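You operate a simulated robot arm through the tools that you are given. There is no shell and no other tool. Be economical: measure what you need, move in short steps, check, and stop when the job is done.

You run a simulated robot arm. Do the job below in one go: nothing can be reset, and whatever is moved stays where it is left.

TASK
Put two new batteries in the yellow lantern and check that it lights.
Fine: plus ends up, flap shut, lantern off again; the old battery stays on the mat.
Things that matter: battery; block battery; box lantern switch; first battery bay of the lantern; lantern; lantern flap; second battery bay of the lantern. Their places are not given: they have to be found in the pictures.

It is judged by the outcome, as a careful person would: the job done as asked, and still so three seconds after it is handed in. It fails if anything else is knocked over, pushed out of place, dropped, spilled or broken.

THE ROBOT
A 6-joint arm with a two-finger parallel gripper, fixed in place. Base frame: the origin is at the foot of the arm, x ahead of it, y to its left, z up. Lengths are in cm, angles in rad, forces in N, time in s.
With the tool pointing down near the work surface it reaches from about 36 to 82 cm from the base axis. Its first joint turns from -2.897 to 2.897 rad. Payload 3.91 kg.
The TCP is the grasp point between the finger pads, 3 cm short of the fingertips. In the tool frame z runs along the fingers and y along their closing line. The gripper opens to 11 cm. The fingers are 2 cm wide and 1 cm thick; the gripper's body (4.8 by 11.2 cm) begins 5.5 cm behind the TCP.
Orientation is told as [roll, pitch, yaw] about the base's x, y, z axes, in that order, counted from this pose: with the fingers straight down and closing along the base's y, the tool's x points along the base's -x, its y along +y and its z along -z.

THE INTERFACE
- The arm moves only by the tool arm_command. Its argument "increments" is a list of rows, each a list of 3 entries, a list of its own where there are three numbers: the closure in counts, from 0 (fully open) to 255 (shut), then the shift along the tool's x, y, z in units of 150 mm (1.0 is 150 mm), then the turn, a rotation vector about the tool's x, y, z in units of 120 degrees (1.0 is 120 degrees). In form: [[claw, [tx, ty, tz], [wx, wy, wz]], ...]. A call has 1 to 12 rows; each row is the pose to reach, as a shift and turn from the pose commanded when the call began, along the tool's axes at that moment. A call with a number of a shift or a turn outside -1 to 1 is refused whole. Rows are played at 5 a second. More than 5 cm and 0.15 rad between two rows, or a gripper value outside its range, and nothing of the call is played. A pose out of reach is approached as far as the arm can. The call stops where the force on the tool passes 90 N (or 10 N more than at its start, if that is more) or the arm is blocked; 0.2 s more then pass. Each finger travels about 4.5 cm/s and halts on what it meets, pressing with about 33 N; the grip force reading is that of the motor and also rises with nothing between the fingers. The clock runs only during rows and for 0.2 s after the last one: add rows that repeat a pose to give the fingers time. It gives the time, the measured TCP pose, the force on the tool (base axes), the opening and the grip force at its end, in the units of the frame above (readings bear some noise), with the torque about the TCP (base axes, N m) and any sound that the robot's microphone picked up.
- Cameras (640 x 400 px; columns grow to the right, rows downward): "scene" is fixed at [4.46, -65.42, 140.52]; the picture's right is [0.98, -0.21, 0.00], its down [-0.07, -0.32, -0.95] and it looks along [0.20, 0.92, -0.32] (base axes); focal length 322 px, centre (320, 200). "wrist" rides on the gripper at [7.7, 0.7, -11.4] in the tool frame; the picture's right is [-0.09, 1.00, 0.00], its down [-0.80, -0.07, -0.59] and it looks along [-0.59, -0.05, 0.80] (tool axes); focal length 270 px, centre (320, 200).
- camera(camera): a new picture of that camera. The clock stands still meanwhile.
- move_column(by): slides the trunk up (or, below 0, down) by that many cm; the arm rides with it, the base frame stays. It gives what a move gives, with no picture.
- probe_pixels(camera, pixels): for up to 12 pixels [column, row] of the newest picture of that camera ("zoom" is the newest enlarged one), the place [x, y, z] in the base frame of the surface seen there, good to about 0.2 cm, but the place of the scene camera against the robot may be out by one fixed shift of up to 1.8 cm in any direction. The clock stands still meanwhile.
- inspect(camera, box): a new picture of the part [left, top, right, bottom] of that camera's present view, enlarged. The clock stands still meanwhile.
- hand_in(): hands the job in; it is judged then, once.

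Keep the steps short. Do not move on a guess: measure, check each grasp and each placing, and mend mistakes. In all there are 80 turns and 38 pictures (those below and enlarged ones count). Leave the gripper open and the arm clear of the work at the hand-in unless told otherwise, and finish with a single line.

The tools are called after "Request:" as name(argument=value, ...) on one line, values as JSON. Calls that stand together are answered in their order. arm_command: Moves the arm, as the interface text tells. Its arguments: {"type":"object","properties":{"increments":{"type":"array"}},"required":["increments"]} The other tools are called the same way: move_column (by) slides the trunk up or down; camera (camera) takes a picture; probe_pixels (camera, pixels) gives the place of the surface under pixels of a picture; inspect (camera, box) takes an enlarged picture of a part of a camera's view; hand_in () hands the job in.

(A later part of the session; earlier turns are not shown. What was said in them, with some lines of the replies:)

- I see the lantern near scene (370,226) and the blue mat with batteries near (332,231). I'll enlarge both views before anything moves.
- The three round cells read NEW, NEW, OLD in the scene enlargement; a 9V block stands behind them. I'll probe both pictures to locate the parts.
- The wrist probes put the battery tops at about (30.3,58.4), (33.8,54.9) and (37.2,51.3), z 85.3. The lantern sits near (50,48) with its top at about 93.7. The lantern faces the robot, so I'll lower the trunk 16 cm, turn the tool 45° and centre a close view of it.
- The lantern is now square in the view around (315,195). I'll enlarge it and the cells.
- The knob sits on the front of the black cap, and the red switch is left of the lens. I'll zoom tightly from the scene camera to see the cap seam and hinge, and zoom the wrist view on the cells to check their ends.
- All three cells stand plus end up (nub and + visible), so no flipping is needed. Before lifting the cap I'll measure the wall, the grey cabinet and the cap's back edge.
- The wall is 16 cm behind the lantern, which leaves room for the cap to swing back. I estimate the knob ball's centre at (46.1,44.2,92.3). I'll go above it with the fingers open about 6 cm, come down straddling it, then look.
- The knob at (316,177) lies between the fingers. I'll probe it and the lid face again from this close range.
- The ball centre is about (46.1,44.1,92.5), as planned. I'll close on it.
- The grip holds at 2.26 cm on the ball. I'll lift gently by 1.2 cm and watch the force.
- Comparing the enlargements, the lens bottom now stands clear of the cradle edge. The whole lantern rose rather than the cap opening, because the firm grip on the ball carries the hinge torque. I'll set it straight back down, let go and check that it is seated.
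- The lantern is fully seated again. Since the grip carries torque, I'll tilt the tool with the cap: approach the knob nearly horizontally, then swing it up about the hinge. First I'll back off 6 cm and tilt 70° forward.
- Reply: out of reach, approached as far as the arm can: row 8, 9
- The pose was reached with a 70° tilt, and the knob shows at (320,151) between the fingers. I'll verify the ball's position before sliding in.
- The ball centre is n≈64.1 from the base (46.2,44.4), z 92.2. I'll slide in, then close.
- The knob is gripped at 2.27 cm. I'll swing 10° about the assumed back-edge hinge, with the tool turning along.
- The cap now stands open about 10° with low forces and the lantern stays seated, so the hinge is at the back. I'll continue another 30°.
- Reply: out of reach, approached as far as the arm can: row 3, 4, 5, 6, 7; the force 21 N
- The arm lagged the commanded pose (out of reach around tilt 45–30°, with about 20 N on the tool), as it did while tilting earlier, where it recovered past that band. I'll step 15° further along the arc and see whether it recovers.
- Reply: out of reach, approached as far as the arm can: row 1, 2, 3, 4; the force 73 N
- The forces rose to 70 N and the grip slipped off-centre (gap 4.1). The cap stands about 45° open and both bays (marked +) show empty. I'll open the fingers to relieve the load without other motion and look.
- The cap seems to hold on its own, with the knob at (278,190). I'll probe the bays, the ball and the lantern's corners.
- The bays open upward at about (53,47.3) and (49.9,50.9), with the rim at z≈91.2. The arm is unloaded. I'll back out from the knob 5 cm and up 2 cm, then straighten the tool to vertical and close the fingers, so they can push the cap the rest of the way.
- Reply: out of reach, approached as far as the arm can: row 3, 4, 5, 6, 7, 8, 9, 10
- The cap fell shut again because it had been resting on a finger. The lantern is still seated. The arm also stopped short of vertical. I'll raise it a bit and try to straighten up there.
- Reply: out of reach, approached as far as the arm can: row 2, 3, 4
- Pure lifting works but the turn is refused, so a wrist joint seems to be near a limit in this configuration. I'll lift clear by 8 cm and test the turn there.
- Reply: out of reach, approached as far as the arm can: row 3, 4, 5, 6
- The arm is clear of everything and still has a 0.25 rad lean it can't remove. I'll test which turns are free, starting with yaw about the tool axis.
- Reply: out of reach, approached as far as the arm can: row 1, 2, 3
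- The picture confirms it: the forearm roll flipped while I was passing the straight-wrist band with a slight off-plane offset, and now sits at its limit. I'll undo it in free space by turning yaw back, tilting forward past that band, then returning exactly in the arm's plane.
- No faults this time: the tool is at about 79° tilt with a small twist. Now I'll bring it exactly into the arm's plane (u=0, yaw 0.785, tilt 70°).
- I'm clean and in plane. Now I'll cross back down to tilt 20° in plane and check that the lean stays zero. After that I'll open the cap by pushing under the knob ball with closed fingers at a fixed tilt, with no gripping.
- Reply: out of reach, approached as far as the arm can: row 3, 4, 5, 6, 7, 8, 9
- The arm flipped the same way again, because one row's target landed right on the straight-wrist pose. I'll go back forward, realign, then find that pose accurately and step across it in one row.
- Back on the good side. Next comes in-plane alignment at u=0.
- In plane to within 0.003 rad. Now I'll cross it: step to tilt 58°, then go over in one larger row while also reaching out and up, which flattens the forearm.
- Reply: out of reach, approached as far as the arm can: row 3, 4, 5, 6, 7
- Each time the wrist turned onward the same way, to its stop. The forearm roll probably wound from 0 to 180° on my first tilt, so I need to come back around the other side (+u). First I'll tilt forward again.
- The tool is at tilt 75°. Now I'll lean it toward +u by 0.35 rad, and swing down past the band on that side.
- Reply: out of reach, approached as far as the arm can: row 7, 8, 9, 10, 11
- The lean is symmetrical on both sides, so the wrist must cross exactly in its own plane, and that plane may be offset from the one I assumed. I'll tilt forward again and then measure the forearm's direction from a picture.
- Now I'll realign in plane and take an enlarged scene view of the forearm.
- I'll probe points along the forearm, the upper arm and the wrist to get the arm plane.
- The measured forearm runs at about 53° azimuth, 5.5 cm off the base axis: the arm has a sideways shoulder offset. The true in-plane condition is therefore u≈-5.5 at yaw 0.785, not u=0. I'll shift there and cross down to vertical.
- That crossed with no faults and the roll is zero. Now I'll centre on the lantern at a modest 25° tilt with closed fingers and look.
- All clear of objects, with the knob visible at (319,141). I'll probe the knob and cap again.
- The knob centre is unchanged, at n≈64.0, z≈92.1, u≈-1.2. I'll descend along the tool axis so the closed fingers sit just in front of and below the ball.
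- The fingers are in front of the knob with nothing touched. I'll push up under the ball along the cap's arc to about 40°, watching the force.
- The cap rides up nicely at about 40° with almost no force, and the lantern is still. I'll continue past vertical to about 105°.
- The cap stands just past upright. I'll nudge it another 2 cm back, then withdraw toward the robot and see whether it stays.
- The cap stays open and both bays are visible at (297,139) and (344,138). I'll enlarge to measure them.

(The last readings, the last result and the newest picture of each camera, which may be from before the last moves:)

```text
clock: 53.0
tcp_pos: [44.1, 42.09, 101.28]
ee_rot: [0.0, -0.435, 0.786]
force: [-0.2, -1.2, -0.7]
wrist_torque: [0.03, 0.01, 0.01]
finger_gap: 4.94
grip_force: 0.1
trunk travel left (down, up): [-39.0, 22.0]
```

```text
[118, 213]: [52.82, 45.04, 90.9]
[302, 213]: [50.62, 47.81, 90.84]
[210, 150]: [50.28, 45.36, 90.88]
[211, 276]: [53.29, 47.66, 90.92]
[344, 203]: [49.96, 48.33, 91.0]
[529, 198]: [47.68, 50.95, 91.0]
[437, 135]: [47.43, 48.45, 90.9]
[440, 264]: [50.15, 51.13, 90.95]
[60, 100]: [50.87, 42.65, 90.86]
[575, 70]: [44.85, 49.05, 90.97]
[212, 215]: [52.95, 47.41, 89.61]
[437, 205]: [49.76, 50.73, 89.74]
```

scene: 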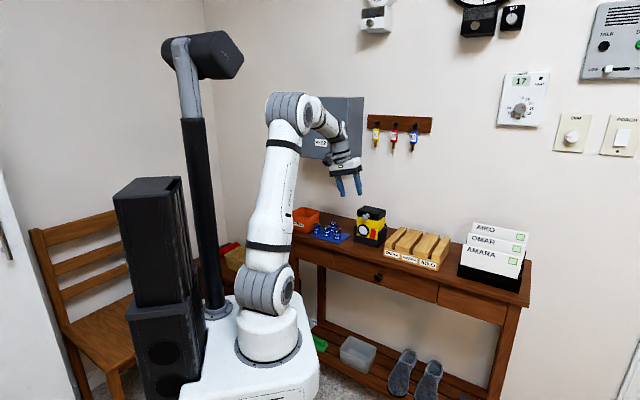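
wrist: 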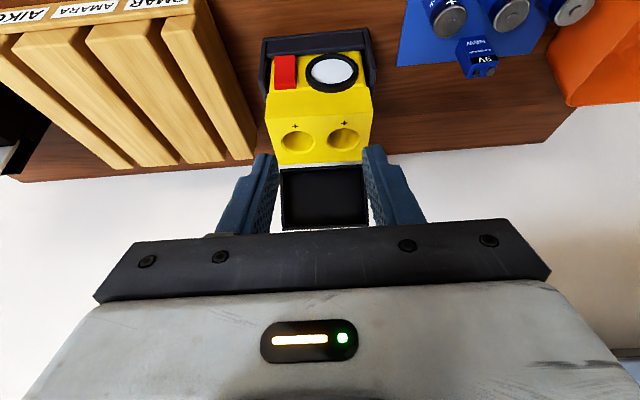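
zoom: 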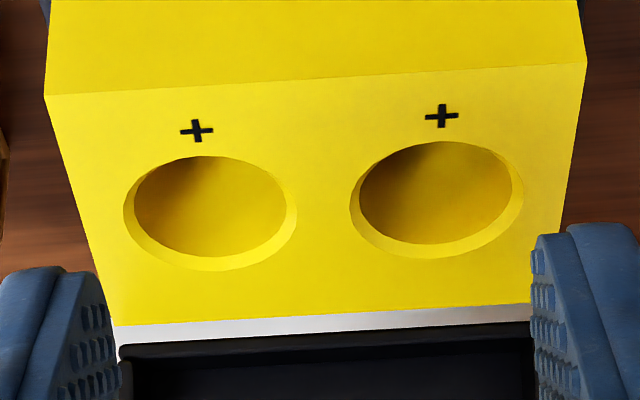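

Bay centres are (51.75,46.47) and (48.80,49.72), with the rim at z 90.9. I'll straighten the tool and move sideways above the middle NEW cell, fingers at about 5 cm, to see the cells and the orange bin from above.

Request:
arm_command(increments=[[139, [-0.034, 0.25, -0.003], [0, 0.052, 0]], [139, [-0.067, 0.5, -0.006], [0, 0.104, 0]], [139, [-0.1, 0.75, -0.008], [0, 0.156, 0]], [139, [-0.134, 1.0, -0.011], [0, 0.2083, 0]], [139, [-0.134, 1.0, -0.011], [0, 0.2083, 0]]])

Request:
camera(camera="wrist")

```text
clock: 54.2
tcp_pos: [34.69, 54.04, 102.39]
ee_rot: [-0.002, -0.001, 0.787]
force: [1.3, -0.9, -0.5]
wrist_torque: [-0.01, -0.01, 0.01]
finger_gap: 5.01
grip_force: 0.0
trunk travel left (down, up): [-39.0, 22.0]
```

```text
12 pictures are left
```

wrist: 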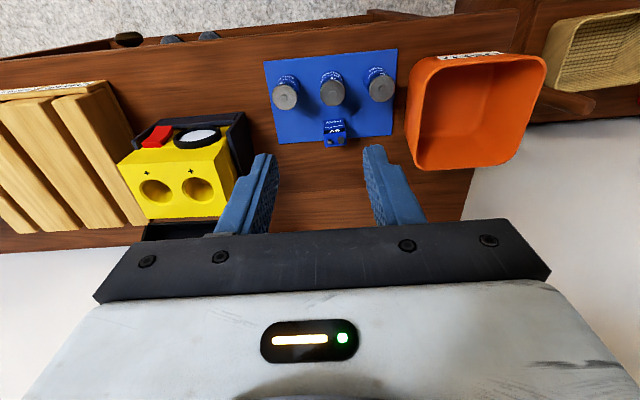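

Request:
probe_pixels(camera="wrist", pixels=[[284, 97], [332, 93], [381, 88], [321, 93], [344, 93], [370, 89], [393, 88], [416, 62], [406, 140], [336, 143], [155, 192], [199, 189]])

```text
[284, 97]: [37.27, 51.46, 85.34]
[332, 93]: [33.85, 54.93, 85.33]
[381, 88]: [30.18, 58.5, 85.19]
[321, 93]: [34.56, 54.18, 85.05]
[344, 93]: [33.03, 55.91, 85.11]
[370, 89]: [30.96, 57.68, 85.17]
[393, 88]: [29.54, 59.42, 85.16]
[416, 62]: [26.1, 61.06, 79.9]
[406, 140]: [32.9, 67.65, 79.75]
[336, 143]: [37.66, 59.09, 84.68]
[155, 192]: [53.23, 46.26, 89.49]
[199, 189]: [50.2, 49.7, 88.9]
```

The cell tops are measured: middle NEW at (33.8,55.0), far NEW at (30.2,58.55). I'll centre on the middle one with a 4.2 cm opening and descend straight down.

Request:
arm_command(increments=[[158, [-0.003, 0.085, 0], [0, 0, 0]], [158, [-0.003, 0.085, 0.25], [0, 0, 0]], [158, [-0.003, 0.085, 0.5], [0, 0, 0]], [158, [-0.003, 0.085, 0.7], [0, 0, 0]], [158, [-0.003, 0.085, 0.82], [0, 0, 0]], [158, [-0.003, 0.085, 0.92], [0, 0, 0]], [158, [-0.003, 0.085, 0.99], [0, 0, 0]], [158, [-0.003, 0.085, 0.99], [0, 0, 0]]])

```text
clock: 56.0
tcp_pos: [33.91, 55.03, 87.41]
ee_rot: [-0.001, -0.002, 0.788]
force: [0.1, 0.5, -0.1]
wrist_torque: [-0.04, -0.01, 0.0]
finger_gap: 4.18
grip_force: 0.0
trunk travel left (down, up): [-39.0, 22.0]
```

The tips are at z 84.4, just below the cell's shoulder. I'll go 0.25 cm lower and close.

Request:
arm_command(increments=[[158, [0, 0, 0.016], [0, 0, 0]], [255, [0, 0, 0.016], [0, 0, 0]], [255, [0, 0, 0.016], [0, 0, 0]], [255, [0, 0, 0.016], [0, 0, 0]], [255, [0, 0, 0.016], [0, 0, 0]]])

```text
clock: 57.2
tcp_pos: [33.87, 54.96, 87.21]
ee_rot: [-0.002, -0.001, 0.787]
force: [-0.3, -1.0, 1.0]
wrist_torque: [0.03, -0.01, -0.01]
finger_gap: 2.43
grip_force: 33.4
trunk travel left (down, up): [-39.0, 22.0]
```

Held, with a gap of 2.43 cm. I'll lift straight up 14.7 cm, then move part of the way sideways.

Request:
arm_command(increments=[[255, [0, 0, -0.08], [0, 0, 0]], [255, [0, 0, -0.3], [0, 0, 0]], [255, [0, 0, -0.6], [0, 0, 0]], [255, [0, 0, -0.9], [0, 0, 0]], [255, [0, 0, -0.98], [0, 0, 0]], [255, [0, -0.3, -0.98], [0, 0, 0]], [255, [0, -0.6, -0.98], [0, 0, 0]], [255, [0, -0.9, -0.98], [0, 0, 0]], [255, [0, -0.9, -0.98], [0, 0, 0]]])

Request:
camera(camera="wrist")

```text
clock: 59.2
tcp_pos: [43.53, 45.42, 101.93]
ee_rot: [0.0, 0.001, 0.787]
force: [0.4, 0.5, -0.1]
wrist_torque: [0.0, 0.02, 0.02]
finger_gap: 2.45
grip_force: 33.2
trunk travel left (down, up): [-39.0, 22.0]
```

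```text
11 pictures are left
```

wrist: 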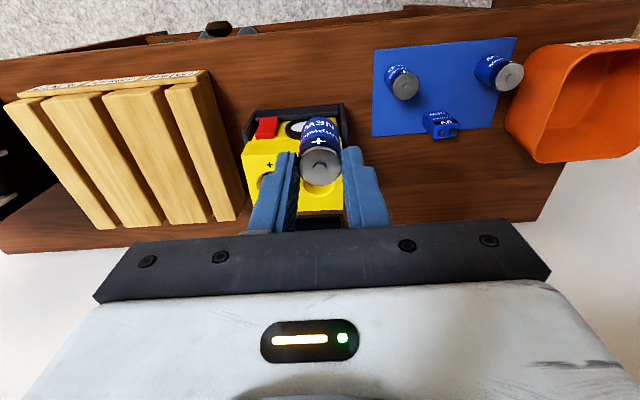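

The NEW cell is held upright, + end up. I'll probe its position in the fingers, the far bay's edges and the lid.

Request:
probe_pixels(camera="wrist", pixels=[[320, 166], [302, 166], [339, 166], [320, 183], [320, 148], [298, 226], [340, 225], [320, 222], [247, 156], [306, 122]])

```text
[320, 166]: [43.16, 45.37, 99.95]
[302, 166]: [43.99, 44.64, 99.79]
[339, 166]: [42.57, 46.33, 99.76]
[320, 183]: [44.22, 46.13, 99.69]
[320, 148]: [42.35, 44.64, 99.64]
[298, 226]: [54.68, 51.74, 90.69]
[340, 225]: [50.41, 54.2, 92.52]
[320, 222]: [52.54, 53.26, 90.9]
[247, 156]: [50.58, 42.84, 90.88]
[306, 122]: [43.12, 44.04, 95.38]
```

The cell sits 0.15 cm toward the robot in the fingers, which I'll compensate for. I'm moving above the left bay, then lowering until the cell's bottom is about 2 cm inside.

Request:
arm_command(increments=[[255, [-0.15, -0.115, 0], [0, 0, 0]], [255, [-0.3, -0.23, 0], [0, 0, 0]], [255, [-0.447, -0.345, 0], [0, 0, 0]], [255, [-0.447, -0.345, 0], [0, 0, 0]], [255, [-0.447, -0.345, 0.15], [0, 0, 0]], [255, [-0.447, -0.345, 0.25], [0, 0, 0]], [255, [-0.447, -0.345, 0.3], [0, 0, 0]], [255, [-0.447, -0.345, 0.35], [0, 0, 0]], [255, [-0.447, -0.345, 0.4], [0, 0, 0]], [255, [-0.447, -0.345, 0.4], [0, 0, 0]]])

```text
clock: 61.4
tcp_pos: [51.69, 46.76, 95.98]
ee_rot: [0.0, -0.001, 0.787]
force: [0.8, 0.2, -0.5]
wrist_torque: [-0.02, -0.04, 0.03]
finger_gap: 2.46
grip_force: 32.7
trunk travel left (down, up): [-39.0, 22.0]
```

The cell is inside the bay with almost no force. I'll lower on until the fingertips are just above the rim.

Request:
arm_command(increments=[[255, [0, 0, 0.04], [0, 0, 0]], [255, [0, 0, 0.08], [0, 0, 0]], [255, [0, 0, 0.12], [0, 0, 0]], [255, [0, 0, 0.12], [0, 0, 0]]])

```text
clock: 62.4
tcp_pos: [51.85, 46.62, 94.57]
ee_rot: [0.0, -0.01, 0.786]
force: [3.5, 2.2, 24.7]
wrist_torque: [0.0, -0.16, 0.0]
finger_gap: 2.43
grip_force: 33.3
trunk travel left (down, up): [-39.0, 22.0]
```

A 25 N stop at TCP 94.6 means the cell stands on the bay floor, about 3.4 cm deep. I'll ease off, open to 4 cm, rise and look.

Request:
arm_command(increments=[[255, [0, 0, -0.022], [0, 0, 0]], [200, [0, 0, -0.022], [0, 0, 0]], [162, [0, 0, -0.022], [0, 0, 0]], [162, [0, 0, -0.022], [0, 0, 0]], [162, [0, 0, -0.15], [0, 0, 0]], [162, [0, 0, -0.35], [0, 0, 0]], [162, [0.2, 0, -0.55], [0, 0, 0]], [162, [0.45, 0, -0.55], [0, 0, 0]], [162, [0.45, 0, -0.55], [0, 0, 0]]])

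Request:
inspect(camera="wrist", box=[240, 90, 400, 240])

```text
clock: 64.4
tcp_pos: [47.01, 41.79, 102.35]
ee_rot: [0.001, -0.002, 0.787]
force: [-0.1, 0.3, 1.1]
wrist_torque: [0.02, 0.0, -0.02]
finger_gap: 4.03
grip_force: 0.1
trunk travel left (down, up): [-39.0, 22.0]
```

```text
2.67 times, centred on (320, 165) of wrist
```

zoom: 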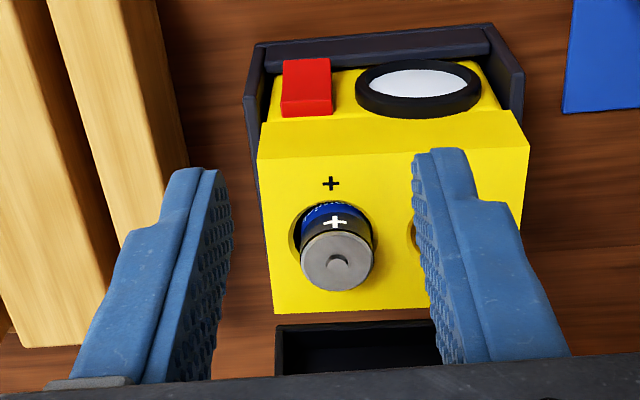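

The cell stands upright in the left bay, + up, protruding a little under the hollow cap. I'll check its height and head for the far NEW cell.

Request:
probe_pixels(camera="zoom", pixels=[[337, 262], [310, 265], [372, 260], [290, 240], [420, 290]])

Request:
arm_command(increments=[[162, [0, 0.3, 0], [0, 0, 0]], [162, [0, 0.6, 0], [0, 0, 0]], [162, [0, 0.9, 0], [0, 0, 0]], [162, [0, 0.9, 0], [0, 0, 0]]])

Request:
arm_command(increments=[[162, [0, 0.3, 0], [0, 0, 0]], [158, [0, 0.6, 0], [0, 0, 0]], [158, [0, 0.68, 0], [0, 0, 0]], [158, [0, 0.68, 0], [0, 0, 0]]])

Request:
camera(camera="wrist")

```text
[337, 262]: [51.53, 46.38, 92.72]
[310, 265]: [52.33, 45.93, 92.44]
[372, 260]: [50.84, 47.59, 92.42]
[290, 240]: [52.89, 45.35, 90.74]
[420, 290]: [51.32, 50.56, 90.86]
```

```text
clock: 65.4
tcp_pos: [37.52, 51.31, 102.25]
ee_rot: [-0.002, 0.0, 0.786]
force: [0.5, -0.3, 0.7]
wrist_torque: [0.01, -0.04, -0.04]
finger_gap: 4.02
grip_force: 0.0
trunk travel left (down, up): [-39.0, 22.0]
```

```text
clock: 66.4
tcp_pos: [30.13, 58.59, 102.33]
ee_rot: [0.001, 0.002, 0.788]
force: [0.5, -0.3, -0.3]
wrist_torque: [0.01, -0.01, -0.03]
finger_gap: 4.18
grip_force: 0.1
trunk travel left (down, up): [-39.0, 22.0]
```

```text
9 pictures are left
```

wrist: 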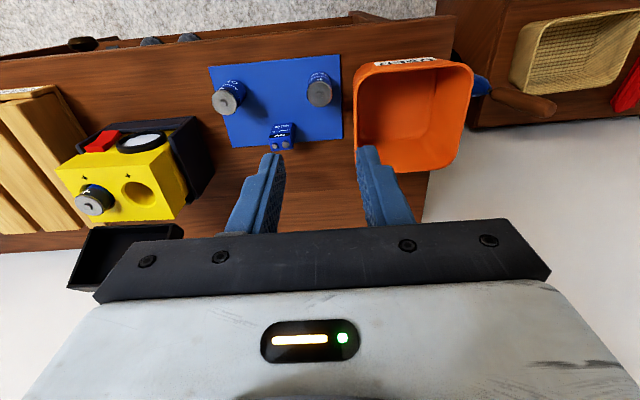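

Cell 1's top is at z 92.7, which fits. I'll probe the far NEW cell at (320,93) and the bin's nearest rim for clearance.

Request:
probe_pixels(camera="wrist", pixels=[[320, 93], [309, 94], [331, 93], [320, 104], [320, 83], [355, 70], [356, 90], [358, 120], [357, 140], [127, 193], [155, 192], [139, 181]])

```text
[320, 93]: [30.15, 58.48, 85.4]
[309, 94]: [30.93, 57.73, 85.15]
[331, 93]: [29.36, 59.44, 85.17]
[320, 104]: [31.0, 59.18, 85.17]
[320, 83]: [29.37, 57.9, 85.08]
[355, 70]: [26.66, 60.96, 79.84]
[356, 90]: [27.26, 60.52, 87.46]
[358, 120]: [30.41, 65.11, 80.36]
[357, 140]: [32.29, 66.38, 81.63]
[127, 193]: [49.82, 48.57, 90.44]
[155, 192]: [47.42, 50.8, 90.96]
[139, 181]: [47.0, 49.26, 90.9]
```

The bin rim is at u 23.5, so I'll use a narrower 3.6 cm opening (0.6 cm clearance each side) and descend straight down onto the cell.

Request:
arm_command(increments=[[172, [0, -0.002, 0.25], [0, 0, 0]], [172, [0, -0.002, 0.5], [0, 0, 0]], [172, [0, -0.002, 0.7], [0, 0, 0]], [172, [0, -0.002, 0.82], [0, 0, 0]], [172, [0, -0.002, 0.92], [0, 0, 0]], [172, [0, -0.002, 0.99], [0, 0, 0]], [172, [0, -0.002, 0.99], [0, 0, 0]]])

Request:
arm_command(increments=[[172, [0, 0, 0.018], [0, 0, 0]], [255, [0, 0, 0.018], [0, 0, 0]], [255, [0, 0, 0.018], [0, 0, 0]], [255, [0, 0, 0.018], [0, 0, 0]]])

```text
clock: 68.0
tcp_pos: [30.15, 58.58, 87.53]
ee_rot: [-0.001, -0.002, 0.787]
force: [0.0, -0.8, -0.6]
wrist_torque: [-0.03, -0.03, 0.03]
finger_gap: 3.56
grip_force: 0.1
trunk travel left (down, up): [-39.0, 22.0]
```

```text
clock: 69.0
tcp_pos: [30.28, 58.45, 87.28]
ee_rot: [0.001, -0.003, 0.787]
force: [-0.8, -0.4, -0.2]
wrist_torque: [0.03, -0.05, 0.01]
finger_gap: 2.44
grip_force: 32.3
trunk travel left (down, up): [-39.0, 22.0]
```

Held at 2.44 cm. I'll lift straight up, then carry it toward the lantern.

Request:
arm_command(increments=[[255, [0, 0, -0.08], [0, 0, 0]], [255, [0, 0, -0.3], [0, 0, 0]], [255, [0, 0, -0.6], [0, 0, 0]], [255, [0, 0, -0.9], [0, 0, 0]], [255, [0, 0, -0.98], [0, 0, 0]], [255, [0, -0.3, -0.98], [0, 0, 0]], [255, [0, -0.6, -0.98], [0, 0, 0]], [255, [0, -0.9, -0.98], [0, 0, 0]], [255, [0, -0.9, -0.98], [0, 0, 0]]])

Request:
camera(camera="wrist")

```text
clock: 71.0
tcp_pos: [39.65, 48.86, 102.1]
ee_rot: [-0.001, -0.001, 0.786]
force: [0.0, 0.7, -0.5]
wrist_torque: [-0.03, 0.01, 0.03]
finger_gap: 2.44
grip_force: 32.8
trunk travel left (down, up): [-39.0, 22.0]
```

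```text
8 pictures are left
```

wrist: 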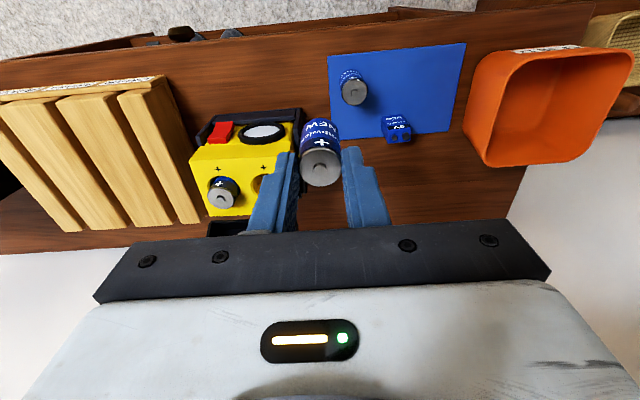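

Request:
probe_pixels(camera="wrist", pixels=[[320, 169], [301, 169], [339, 169], [320, 186], [320, 150]])

```text
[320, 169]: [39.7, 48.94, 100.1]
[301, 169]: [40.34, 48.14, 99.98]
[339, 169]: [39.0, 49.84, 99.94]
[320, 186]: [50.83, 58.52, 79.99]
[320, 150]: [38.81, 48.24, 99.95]
```

Offsets are small. I'll move above the right bay (48.75,49.7) and lower the cell in.

Request:
arm_command(increments=[[255, [-0.155, -0.131, 0], [0, 0, 0]], [255, [-0.31, -0.262, 0], [0, 0, 0]], [255, [-0.46, -0.393, 0], [0, 0, 0]], [255, [-0.46, -0.393, 0], [0, 0, 0]], [255, [-0.46, -0.393, 0.15], [0, 0, 0]], [255, [-0.46, -0.393, 0.25], [0, 0, 0]], [255, [-0.46, -0.393, 0.3], [0, 0, 0]], [255, [-0.46, -0.393, 0.35], [0, 0, 0]], [255, [-0.46, -0.393, 0.4], [0, 0, 0]], [255, [-0.46, -0.393, 0.43], [0, 0, 0]], [255, [-0.46, -0.393, 0.43], [0, 0, 0]]])

```text
clock: 73.4
tcp_pos: [48.93, 49.71, 95.61]
ee_rot: [0.001, -0.002, 0.788]
force: [0.4, 0.3, -1.0]
wrist_torque: [0.01, 0.01, -0.01]
finger_gap: 2.45
grip_force: 33.4
trunk travel left (down, up): [-39.0, 22.0]
```

It's in the bay with no force. I'll lower 0.95 cm to the floor, open only to 3.2 cm (cell 1 is next door), then rise and withdraw.

Request:
arm_command(increments=[[255, [0, 0, 0.03], [0, 0, 0]], [255, [0, 0, 0.06], [0, 0, 0]], [255, [0, 0, 0.065], [0, 0, 0]], [255, [0, 0, 0.06], [0, 0, 0]], [181, [0, 0, 0.06], [0, 0, 0]], [181, [0, 0, 0.06], [0, 0, 0]], [181, [0, 0, -0.1], [0, 0, 0]], [181, [0, 0, -0.3], [0, 0, 0]], [181, [0, 0, -0.45], [0, 0, 0]], [181, [0.25, -0.09, -0.45], [0, 0, 0]], [181, [0.5, -0.09, -0.45], [0, 0, 0]], [181, [0.5, -0.09, -0.45], [0, 0, 0]]])

Request:
camera(camera="wrist")

```text
clock: 76.0
tcp_pos: [44.44, 43.43, 102.31]
ee_rot: [0.0, 0.0, 0.789]
force: [-0.3, -0.3, 0.2]
wrist_torque: [0.0, 0.0, -0.04]
finger_gap: 3.19
grip_force: 0.0
trunk travel left (down, up): [-39.0, 22.0]
```

```text
7 pictures are left
```

wrist: 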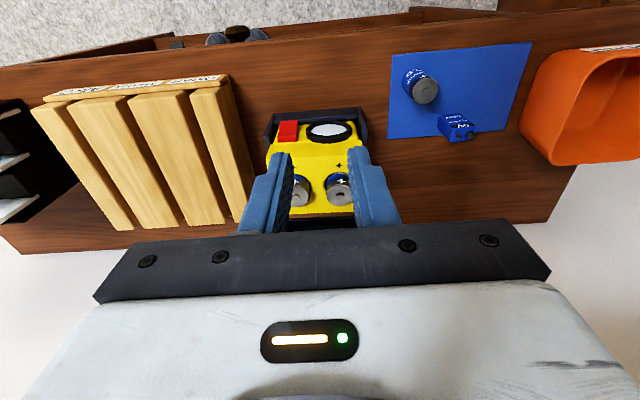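

Both cells are in. I'll probe their tops and the lid.

Request:
probe_pixels(camera="wrist", pixels=[[339, 192], [301, 192], [295, 222], [345, 220], [320, 220], [320, 226], [288, 131]])

```text
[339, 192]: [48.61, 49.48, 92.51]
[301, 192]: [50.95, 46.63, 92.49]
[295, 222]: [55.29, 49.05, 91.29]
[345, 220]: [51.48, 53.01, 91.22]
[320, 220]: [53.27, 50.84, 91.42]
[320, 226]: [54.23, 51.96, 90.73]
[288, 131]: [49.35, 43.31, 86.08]
```

I'll look from the scene camera at the cap's angle before closing it.

Request:
inspect(camera="scene", box=[335, 170, 410, 250])

```text
5.00 times, centred on (372, 210) of scene
```

zoom: 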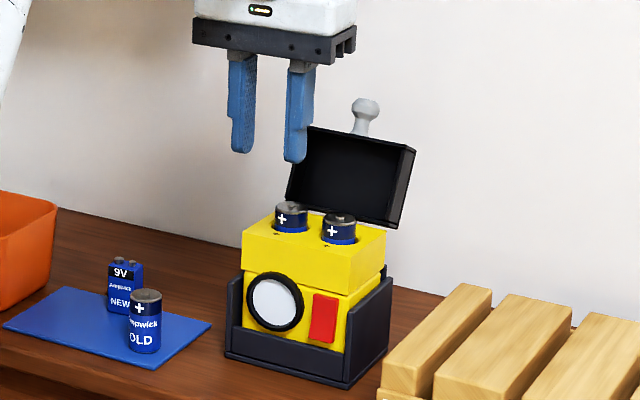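

Request:
probe_pixels(camera="zoom", pixels=[[365, 107], [359, 128], [310, 128], [414, 150], [345, 139], [390, 222], [287, 197], [400, 230], [340, 217], [290, 207]])

```text
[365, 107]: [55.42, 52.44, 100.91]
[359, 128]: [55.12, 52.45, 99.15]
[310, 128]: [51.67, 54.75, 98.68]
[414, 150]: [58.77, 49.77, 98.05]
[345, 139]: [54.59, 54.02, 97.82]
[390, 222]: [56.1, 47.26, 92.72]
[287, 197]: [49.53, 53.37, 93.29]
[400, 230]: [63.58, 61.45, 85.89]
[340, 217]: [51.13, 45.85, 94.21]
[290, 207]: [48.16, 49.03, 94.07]
```

Both cells stand with + up, and the OLD cell and 9V are still on the mat. The cap leans back about 114°, its ball near n 78, z 99. I'll go over the top with closed fingers, high up, to get behind the ball.

Request:
arm_command(increments=[[255, [0, -0.04, -0.22], [0, 0, 0]], [255, [0, -0.04, -0.45], [0, 0, 0]], [255, [-0.3, -0.04, -0.45], [0, 0, 0]], [255, [-0.6, -0.04, -0.45], [0, 0, 0]], [255, [-0.9, -0.04, -0.45], [0, 0, 0]], [255, [-1.0, -0.04, -0.45], [0, -0.06, 0]], [255, [-1.0, -0.04, -0.45], [0, -0.125, 0]], [255, [-1.0, -0.04, -0.45], [0, -0.125, 0]]])

```text
clock: 77.8
tcp_pos: [55.37, 53.74, 109.06]
ee_rot: [-0.001, -0.263, 0.788]
force: [1.3, 0.0, 0.5]
wrist_torque: [-0.01, -0.01, 0.01]
finger_gap: 0.0
grip_force: 32.9
out of reach, approached as far as the arm can: row 5, 6
trunk travel left (down, up): [-39.0, 22.0]
```

At this height the arm is near its reach limit. I'll raise the trunk 15 cm for more reach, then move out behind the ball and come partly down.

Request:
move_column(by=15)

Request:
arm_command(increments=[[255, [-0.232, 0, 0.062], [0, 0, 0]], [255, [-0.232, 0, 0.062], [0, 0, 0]], [255, [-0.163, 0, 0.32], [0, 0, 0]], [255, [-0.094, 0, 0.577], [0, 0, 0]], [255, [-0.025, 0, 0.835], [0, 0, 0]], [255, [-0.025, 0, 0.835], [0, 0, 0]]])

```text
clock: 79.6
tcp_pos: [55.41, 53.72, 123.92]
ee_rot: [0.0, -0.261, 0.788]
force: [0.4, -1.0, 0.1]
wrist_torque: [-0.04, -0.03, 0.01]
finger_gap: 0.0
grip_force: 33.1
trunk travel left (down, up): [-54.0, 7.0]
```

```text
clock: 81.0
tcp_pos: [58.06, 56.21, 111.94]
ee_rot: [0.002, -0.262, 0.788]
force: [-0.5, 0.2, -0.3]
wrist_torque: [0.02, 0.0, 0.0]
finger_gap: 0.0
grip_force: 33.1
out of reach, approached as far as the arm can: row 1, 2
trunk travel left (down, up): [-54.0, 7.0]
```

I'm behind the ball line at n 80.8. I'll descend 10 cm and check with the scene view.

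Request:
arm_command(increments=[[255, [0.058, 0, 0.215], [0, 0, 0]], [255, [0.115, 0, 0.43], [0, 0, 0]], [255, [0.15, 0, 0.56], [0, 0, 0]], [255, [0.173, 0, 0.644], [0, 0, 0]], [255, [0.173, 0, 0.644], [0, 0, 0]]])

Request:
inspect(camera="scene", box=[335, 170, 410, 250])

```text
clock: 82.2
tcp_pos: [57.94, 56.24, 101.95]
ee_rot: [0.0, -0.263, 0.788]
force: [1.0, 0.9, 0.6]
wrist_torque: [0.04, 0.01, -0.02]
finger_gap: 0.0
grip_force: 33.1
trunk travel left (down, up): [-54.0, 7.0]
```

```text
5.00 times, centred on (372, 210) of scene
```

zoom: 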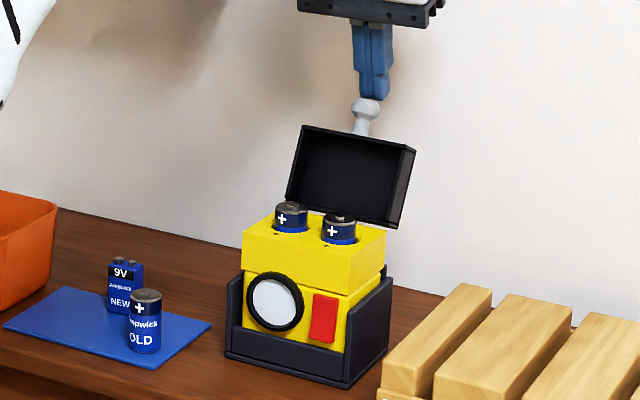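

The fingers are behind the ball. I'll lower 1 cm more and draw slowly toward the robot to bring the cap over.

Request:
arm_command(increments=[[255, [0.017, 0, 0.064], [0, 0, 0]], [255, [0.1, 0, 0.042], [0, 0, 0]], [255, [0.18, 0, 0.02], [0, 0, 0]], [255, [0.275, 0, -0.005], [0, 0, 0]], [255, [0.34, 0, -0.022], [0, 0, 0]], [255, [0.403, 0, -0.04], [0, 0, 0]], [255, [0.468, 0, -0.057], [0, 0, 0]], [255, [0.532, 0, -0.074], [0, 0, 0]], [255, [0.597, 0, -0.091], [0, 0, 0]], [255, [0.66, 0, -0.109], [0, 0, 0]], [255, [0.66, 0, -0.109], [0, 0, 0]]])

Request:
inspect(camera="scene", box=[335, 170, 410, 250])

```text
clock: 84.6
tcp_pos: [50.75, 49.08, 101.26]
ee_rot: [-0.002, -0.266, 0.788]
force: [-13.0, 1.6, 24.2]
wrist_torque: [0.06, 0.27, 0.09]
finger_gap: 0.02
grip_force: 33.2
trunk travel left (down, up): [-54.0, 7.0]
```

```text
5.00 times, centred on (372, 210) of scene
```

zoom: 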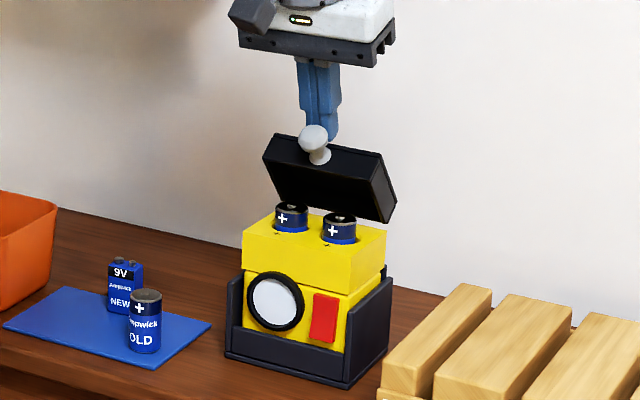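

The cap is over to about 62°, with the tip now wedged between ball and cap (24 N). I'll ease up 2 cm, then push a bit more toward the robot.

Request:
arm_command(increments=[[255, [-0.009, 0, -0.032], [0, 0, 0]], [255, [-0.017, 0, -0.064], [0, 0, 0]], [255, [-0.03, 0, -0.11], [0, 0, 0]], [255, [0.03, 0, -0.126], [0, 0, 0]], [255, [0.1, 0, -0.145], [0, 0, 0]], [255, [0.16, 0, -0.16], [0, 0, 0]], [255, [0.16, 0, -0.16], [0, 0, 0]]])

Request:
inspect(camera="scene", box=[335, 170, 410, 250])

```text
clock: 86.2
tcp_pos: [48.87, 47.18, 102.72]
ee_rot: [-0.001, -0.261, 0.789]
force: [1.1, 0.2, 0.4]
wrist_torque: [0.0, 0.02, 0.02]
finger_gap: 0.02
grip_force: 32.6
trunk travel left (down, up): [-54.0, 7.0]
```

```text
5.00 times, centred on (372, 210) of scene
```

zoom: 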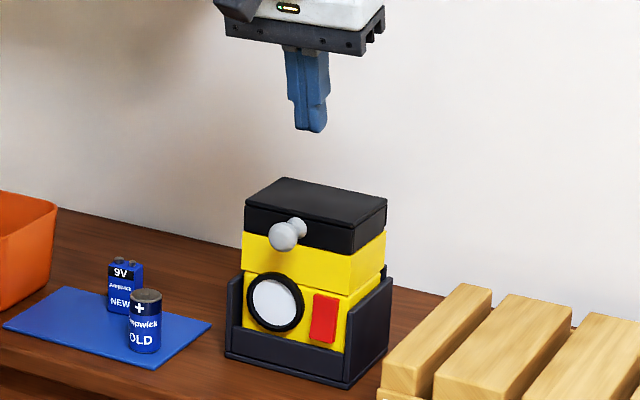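

The cap is shut. Now the switch: I'll probe its face (top, middle, bottom), the lens ring and the cradle edge in this picture.

Request:
probe_pixels(camera="zoom", pixels=[[327, 297], [325, 306], [324, 317], [322, 327], [321, 338], [315, 314], [334, 320], [303, 303], [345, 320], [275, 305], [310, 350], [288, 236]])

```text
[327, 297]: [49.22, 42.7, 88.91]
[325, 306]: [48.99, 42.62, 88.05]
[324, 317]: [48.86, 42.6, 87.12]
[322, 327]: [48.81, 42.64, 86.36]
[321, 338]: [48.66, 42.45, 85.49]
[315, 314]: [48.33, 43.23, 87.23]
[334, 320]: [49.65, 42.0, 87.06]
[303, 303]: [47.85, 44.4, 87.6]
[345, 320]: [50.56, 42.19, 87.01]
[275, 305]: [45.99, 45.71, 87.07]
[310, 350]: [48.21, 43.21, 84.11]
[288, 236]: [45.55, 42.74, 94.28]
```

The switch is a rocker: its lower end (z≈84.5) stands out about 0.5 cm more than the top, so I'll press the bottom end. First I'll back off and up, then lower the trunk so the wrist stays in its good range.

Request:
arm_command(increments=[[255, [0.14, 0, -0.245], [0, 0, 0]], [255, [0.28, -0.06, -0.49], [0, 0, 0]], [255, [0.42, -0.14, -0.735], [0, 0, 0]], [255, [0.559, -0.22, -0.978], [0, 0, 0]], [255, [0.559, -0.22, -0.978], [0, 0, 0]]])

Request:
move_column(by=-24)

Request:
arm_command(increments=[[255, [0, 0, 0], [0, -0.06, 0]], [255, [0, 0, 0], [0, -0.12, 0]], [255, [0, 0, 0], [0, -0.175, 0]], [255, [0, 0, 0], [0, -0.175, 0]]])

```text
clock: 87.4
tcp_pos: [42.91, 36.34, 114.65]
ee_rot: [0.0, -0.262, 0.788]
force: [-0.2, -0.6, 0.2]
wrist_torque: [-0.04, -0.03, 0.01]
finger_gap: 0.0
grip_force: 33.1
trunk travel left (down, up): [-54.0, 7.0]
```

```text
clock: 89.9
tcp_pos: [42.82, 36.44, 90.63]
ee_rot: [0.0, -0.263, 0.788]
force: [-0.5, -0.2, -0.4]
wrist_torque: [0.03, -0.01, 0.04]
finger_gap: 0.0
grip_force: 33.2
trunk travel left (down, up): [-30.0, 31.0]
```

```text
clock: 90.9
tcp_pos: [42.86, 36.38, 90.63]
ee_rot: [-0.001, -0.63, 0.788]
force: [-0.4, 0.2, -0.7]
wrist_torque: [-0.01, -0.03, -0.02]
finger_gap: 0.0
grip_force: 33.2
trunk travel left (down, up): [-30.0, 31.0]
```

Positioned at n 56, u -4.58, tilt 36°, with no faults. I'll approach the lower end of the switch, press in small steps to 0.5 cm, and back off.

Request:
arm_command(increments=[[255, [-0.07, 0, 0.22], [0, 0, 0]], [255, [-0.139, 0, 0.439], [0, 0, 0]], [255, [-0.193, 0, 0.478], [0, 0, 0]], [255, [-0.209, 0, 0.49], [0, 0, 0]], [255, [-0.22, 0, 0.498], [0, 0, 0]], [255, [-0.231, 0, 0.506], [0, 0, 0]], [255, [-0.231, 0, 0.506], [0, 0, 0]]])

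```text
clock: 92.5
tcp_pos: [47.82, 41.35, 86.45]
ee_rot: [-0.001, -0.625, 0.787]
force: [-16.6, -16.8, -1.3]
wrist_torque: [-0.31, 0.35, -0.01]
finger_gap: 0.03
grip_force: 32.8
trunk travel left (down, up): [-30.0, 31.0]
```

Contact at 23 N, but the face has barely moved and there was no click. I'll press 0.5 cm further.

Request:
arm_command(increments=[[255, [-0.011, 0, 0.008], [0, 0, 0]], [255, [-0.022, 0, 0.016], [0, 0, 0]], [255, [-0.027, 0, 0.02], [0, 0, 0]], [255, [-0.027, 0, 0.02], [0, 0, 0]], [255, [0.08, 0, -0.06], [0, 0, 0]], [255, [0.16, 0, -0.12], [0, 0, 0]]])

Request:
inspect(camera="scene", box=[335, 190, 410, 250])

```text
clock: 93.9
tcp_pos: [45.89, 39.48, 86.69]
ee_rot: [0.0, -0.632, 0.787]
force: [-0.6, -0.1, -0.6]
wrist_torque: [0.01, 0.02, 0.03]
finger_gap: 0.0
grip_force: 33.4
trunk travel left (down, up): [-30.0, 31.0]
```

```text
6.67 times, centred on (372, 220) of scene
```

zoom: 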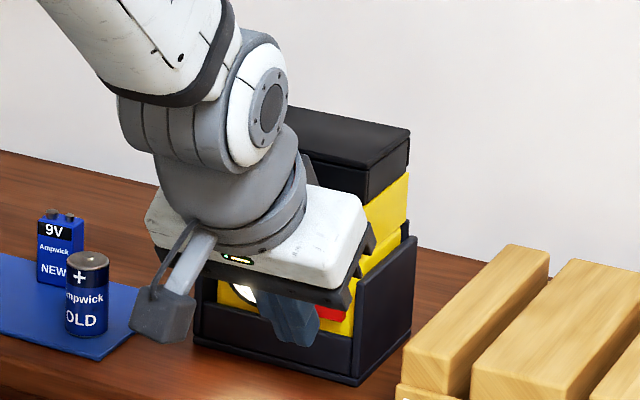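

The lens part visible at (243,292) now looks bright and glowing. I'll draw back and confirm it with the wrist camera.

Request:
arm_command(increments=[[255, [0.03, 0.1, -0.2], [0, 0, 0]], [255, [0.05, 0.2, -0.4], [0, 0, 0]], [255, [0.05, 0.2, -0.4], [0, 0, 0]]])

Request:
camera(camera="wrist")

```text
clock: 94.7
tcp_pos: [40.83, 38.65, 91.04]
ee_rot: [0.002, -0.631, 0.788]
force: [0.6, 0.1, -0.2]
wrist_torque: [0.0, 0.01, 0.01]
finger_gap: 0.01
grip_force: 32.6
trunk travel left (down, up): [-30.0, 31.0]
```

```text
1 pictures are left
```

wrist: 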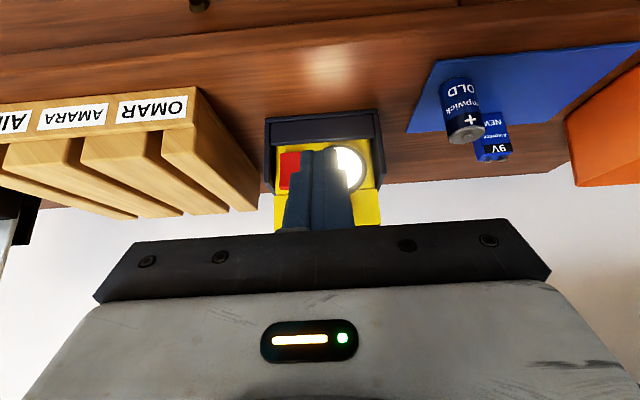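

The lamp is lit: the lens is bright and throws a glow on the table at (330,70). To switch it off I'll measure the rocker's new slope.

Request:
probe_pixels(camera="wrist", pixels=[[287, 156], [287, 163], [287, 170], [287, 177], [287, 184], [296, 157], [296, 170], [281, 170]])

```text
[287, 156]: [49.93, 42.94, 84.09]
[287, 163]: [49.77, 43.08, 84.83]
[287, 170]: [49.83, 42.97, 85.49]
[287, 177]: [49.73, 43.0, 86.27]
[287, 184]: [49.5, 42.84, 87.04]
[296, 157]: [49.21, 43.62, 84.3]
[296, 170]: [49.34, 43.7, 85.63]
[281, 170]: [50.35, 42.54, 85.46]
```

The top end now stands out (n 65.3 at z 87). I'll press there in the same way, then back off well clear.

Request:
arm_command(increments=[[255, [0, -0.204, 0], [0, 0, 0]], [255, [-0.1, -0.204, 0.17], [0, 0, 0]], [255, [-0.196, -0.204, 0.343], [0, 0, 0]], [255, [-0.261, -0.204, 0.39], [0, 0, 0]], [255, [-0.277, -0.204, 0.402], [0, 0, 0]], [255, [-0.293, -0.204, 0.414], [0, 0, 0]], [255, [-0.309, -0.204, 0.425], [0, 0, 0]], [255, [-0.309, -0.204, 0.425], [0, 0, 0]]])

Request:
arm_command(increments=[[255, [0.113, 0, -0.082], [0, 0, 0]], [255, [0.2, 0, -0.25], [0, 0, 0]], [200, [0.25, 0, -0.5], [0, 0, 0]], [100, [0.3, 0, -0.75], [0, 0, 0]], [0, [0.3, 0, -0.98], [0, 0, 0]], [0, [0.3, 0, -0.98], [0, 0, 0]], [0, [0.3, 0, -0.98], [0, 0, 0]], [0, [0.3, 0, -0.98], [0, 0, 0]]])

```text
clock: 96.5
tcp_pos: [47.82, 41.36, 88.51]
ee_rot: [0.001, -0.625, 0.786]
force: [-31.6, -37.5, 0.1]
wrist_torque: [-0.76, 0.49, -0.13]
finger_gap: 0.0
grip_force: 32.9
trunk travel left (down, up): [-30.0, 31.0]
```

```text
clock: 98.3
tcp_pos: [39.52, 33.19, 97.69]
ee_rot: [0.0, -0.63, 0.787]
force: [-0.1, -0.2, 0.5]
wrist_torque: [0.01, -0.01, 0.02]
finger_gap: 10.98
grip_force: 0.0
trunk travel left (down, up): [-30.0, 31.0]
```

The arm is clear and the gripper open. I'll use my last picture to check the lamp.

Request:
camera(camera="wrist")

```text
0 pictures are left
5 turns are left
```

wrist: 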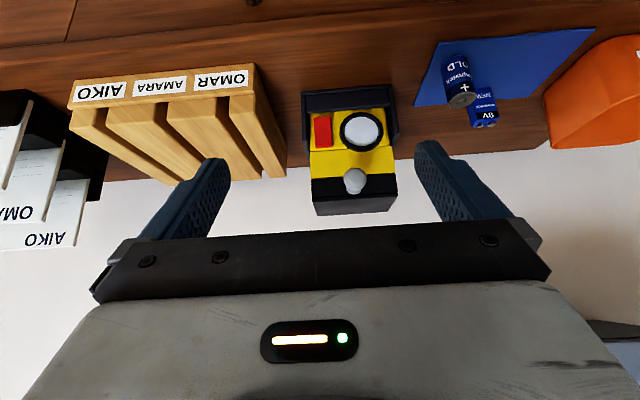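

The lens is dull again and the glow is gone, so the lamp is off. The cap is shut, the OLD cell and 9V block stand on the mat, and nothing else has moved. I'm handing in.

Request:
hand_in()

```text
The job is handed in.
```

Both new batteries are in the lantern plus ends up; it lit when switched on and is now off, with the flap shut and the old battery still on the mat.
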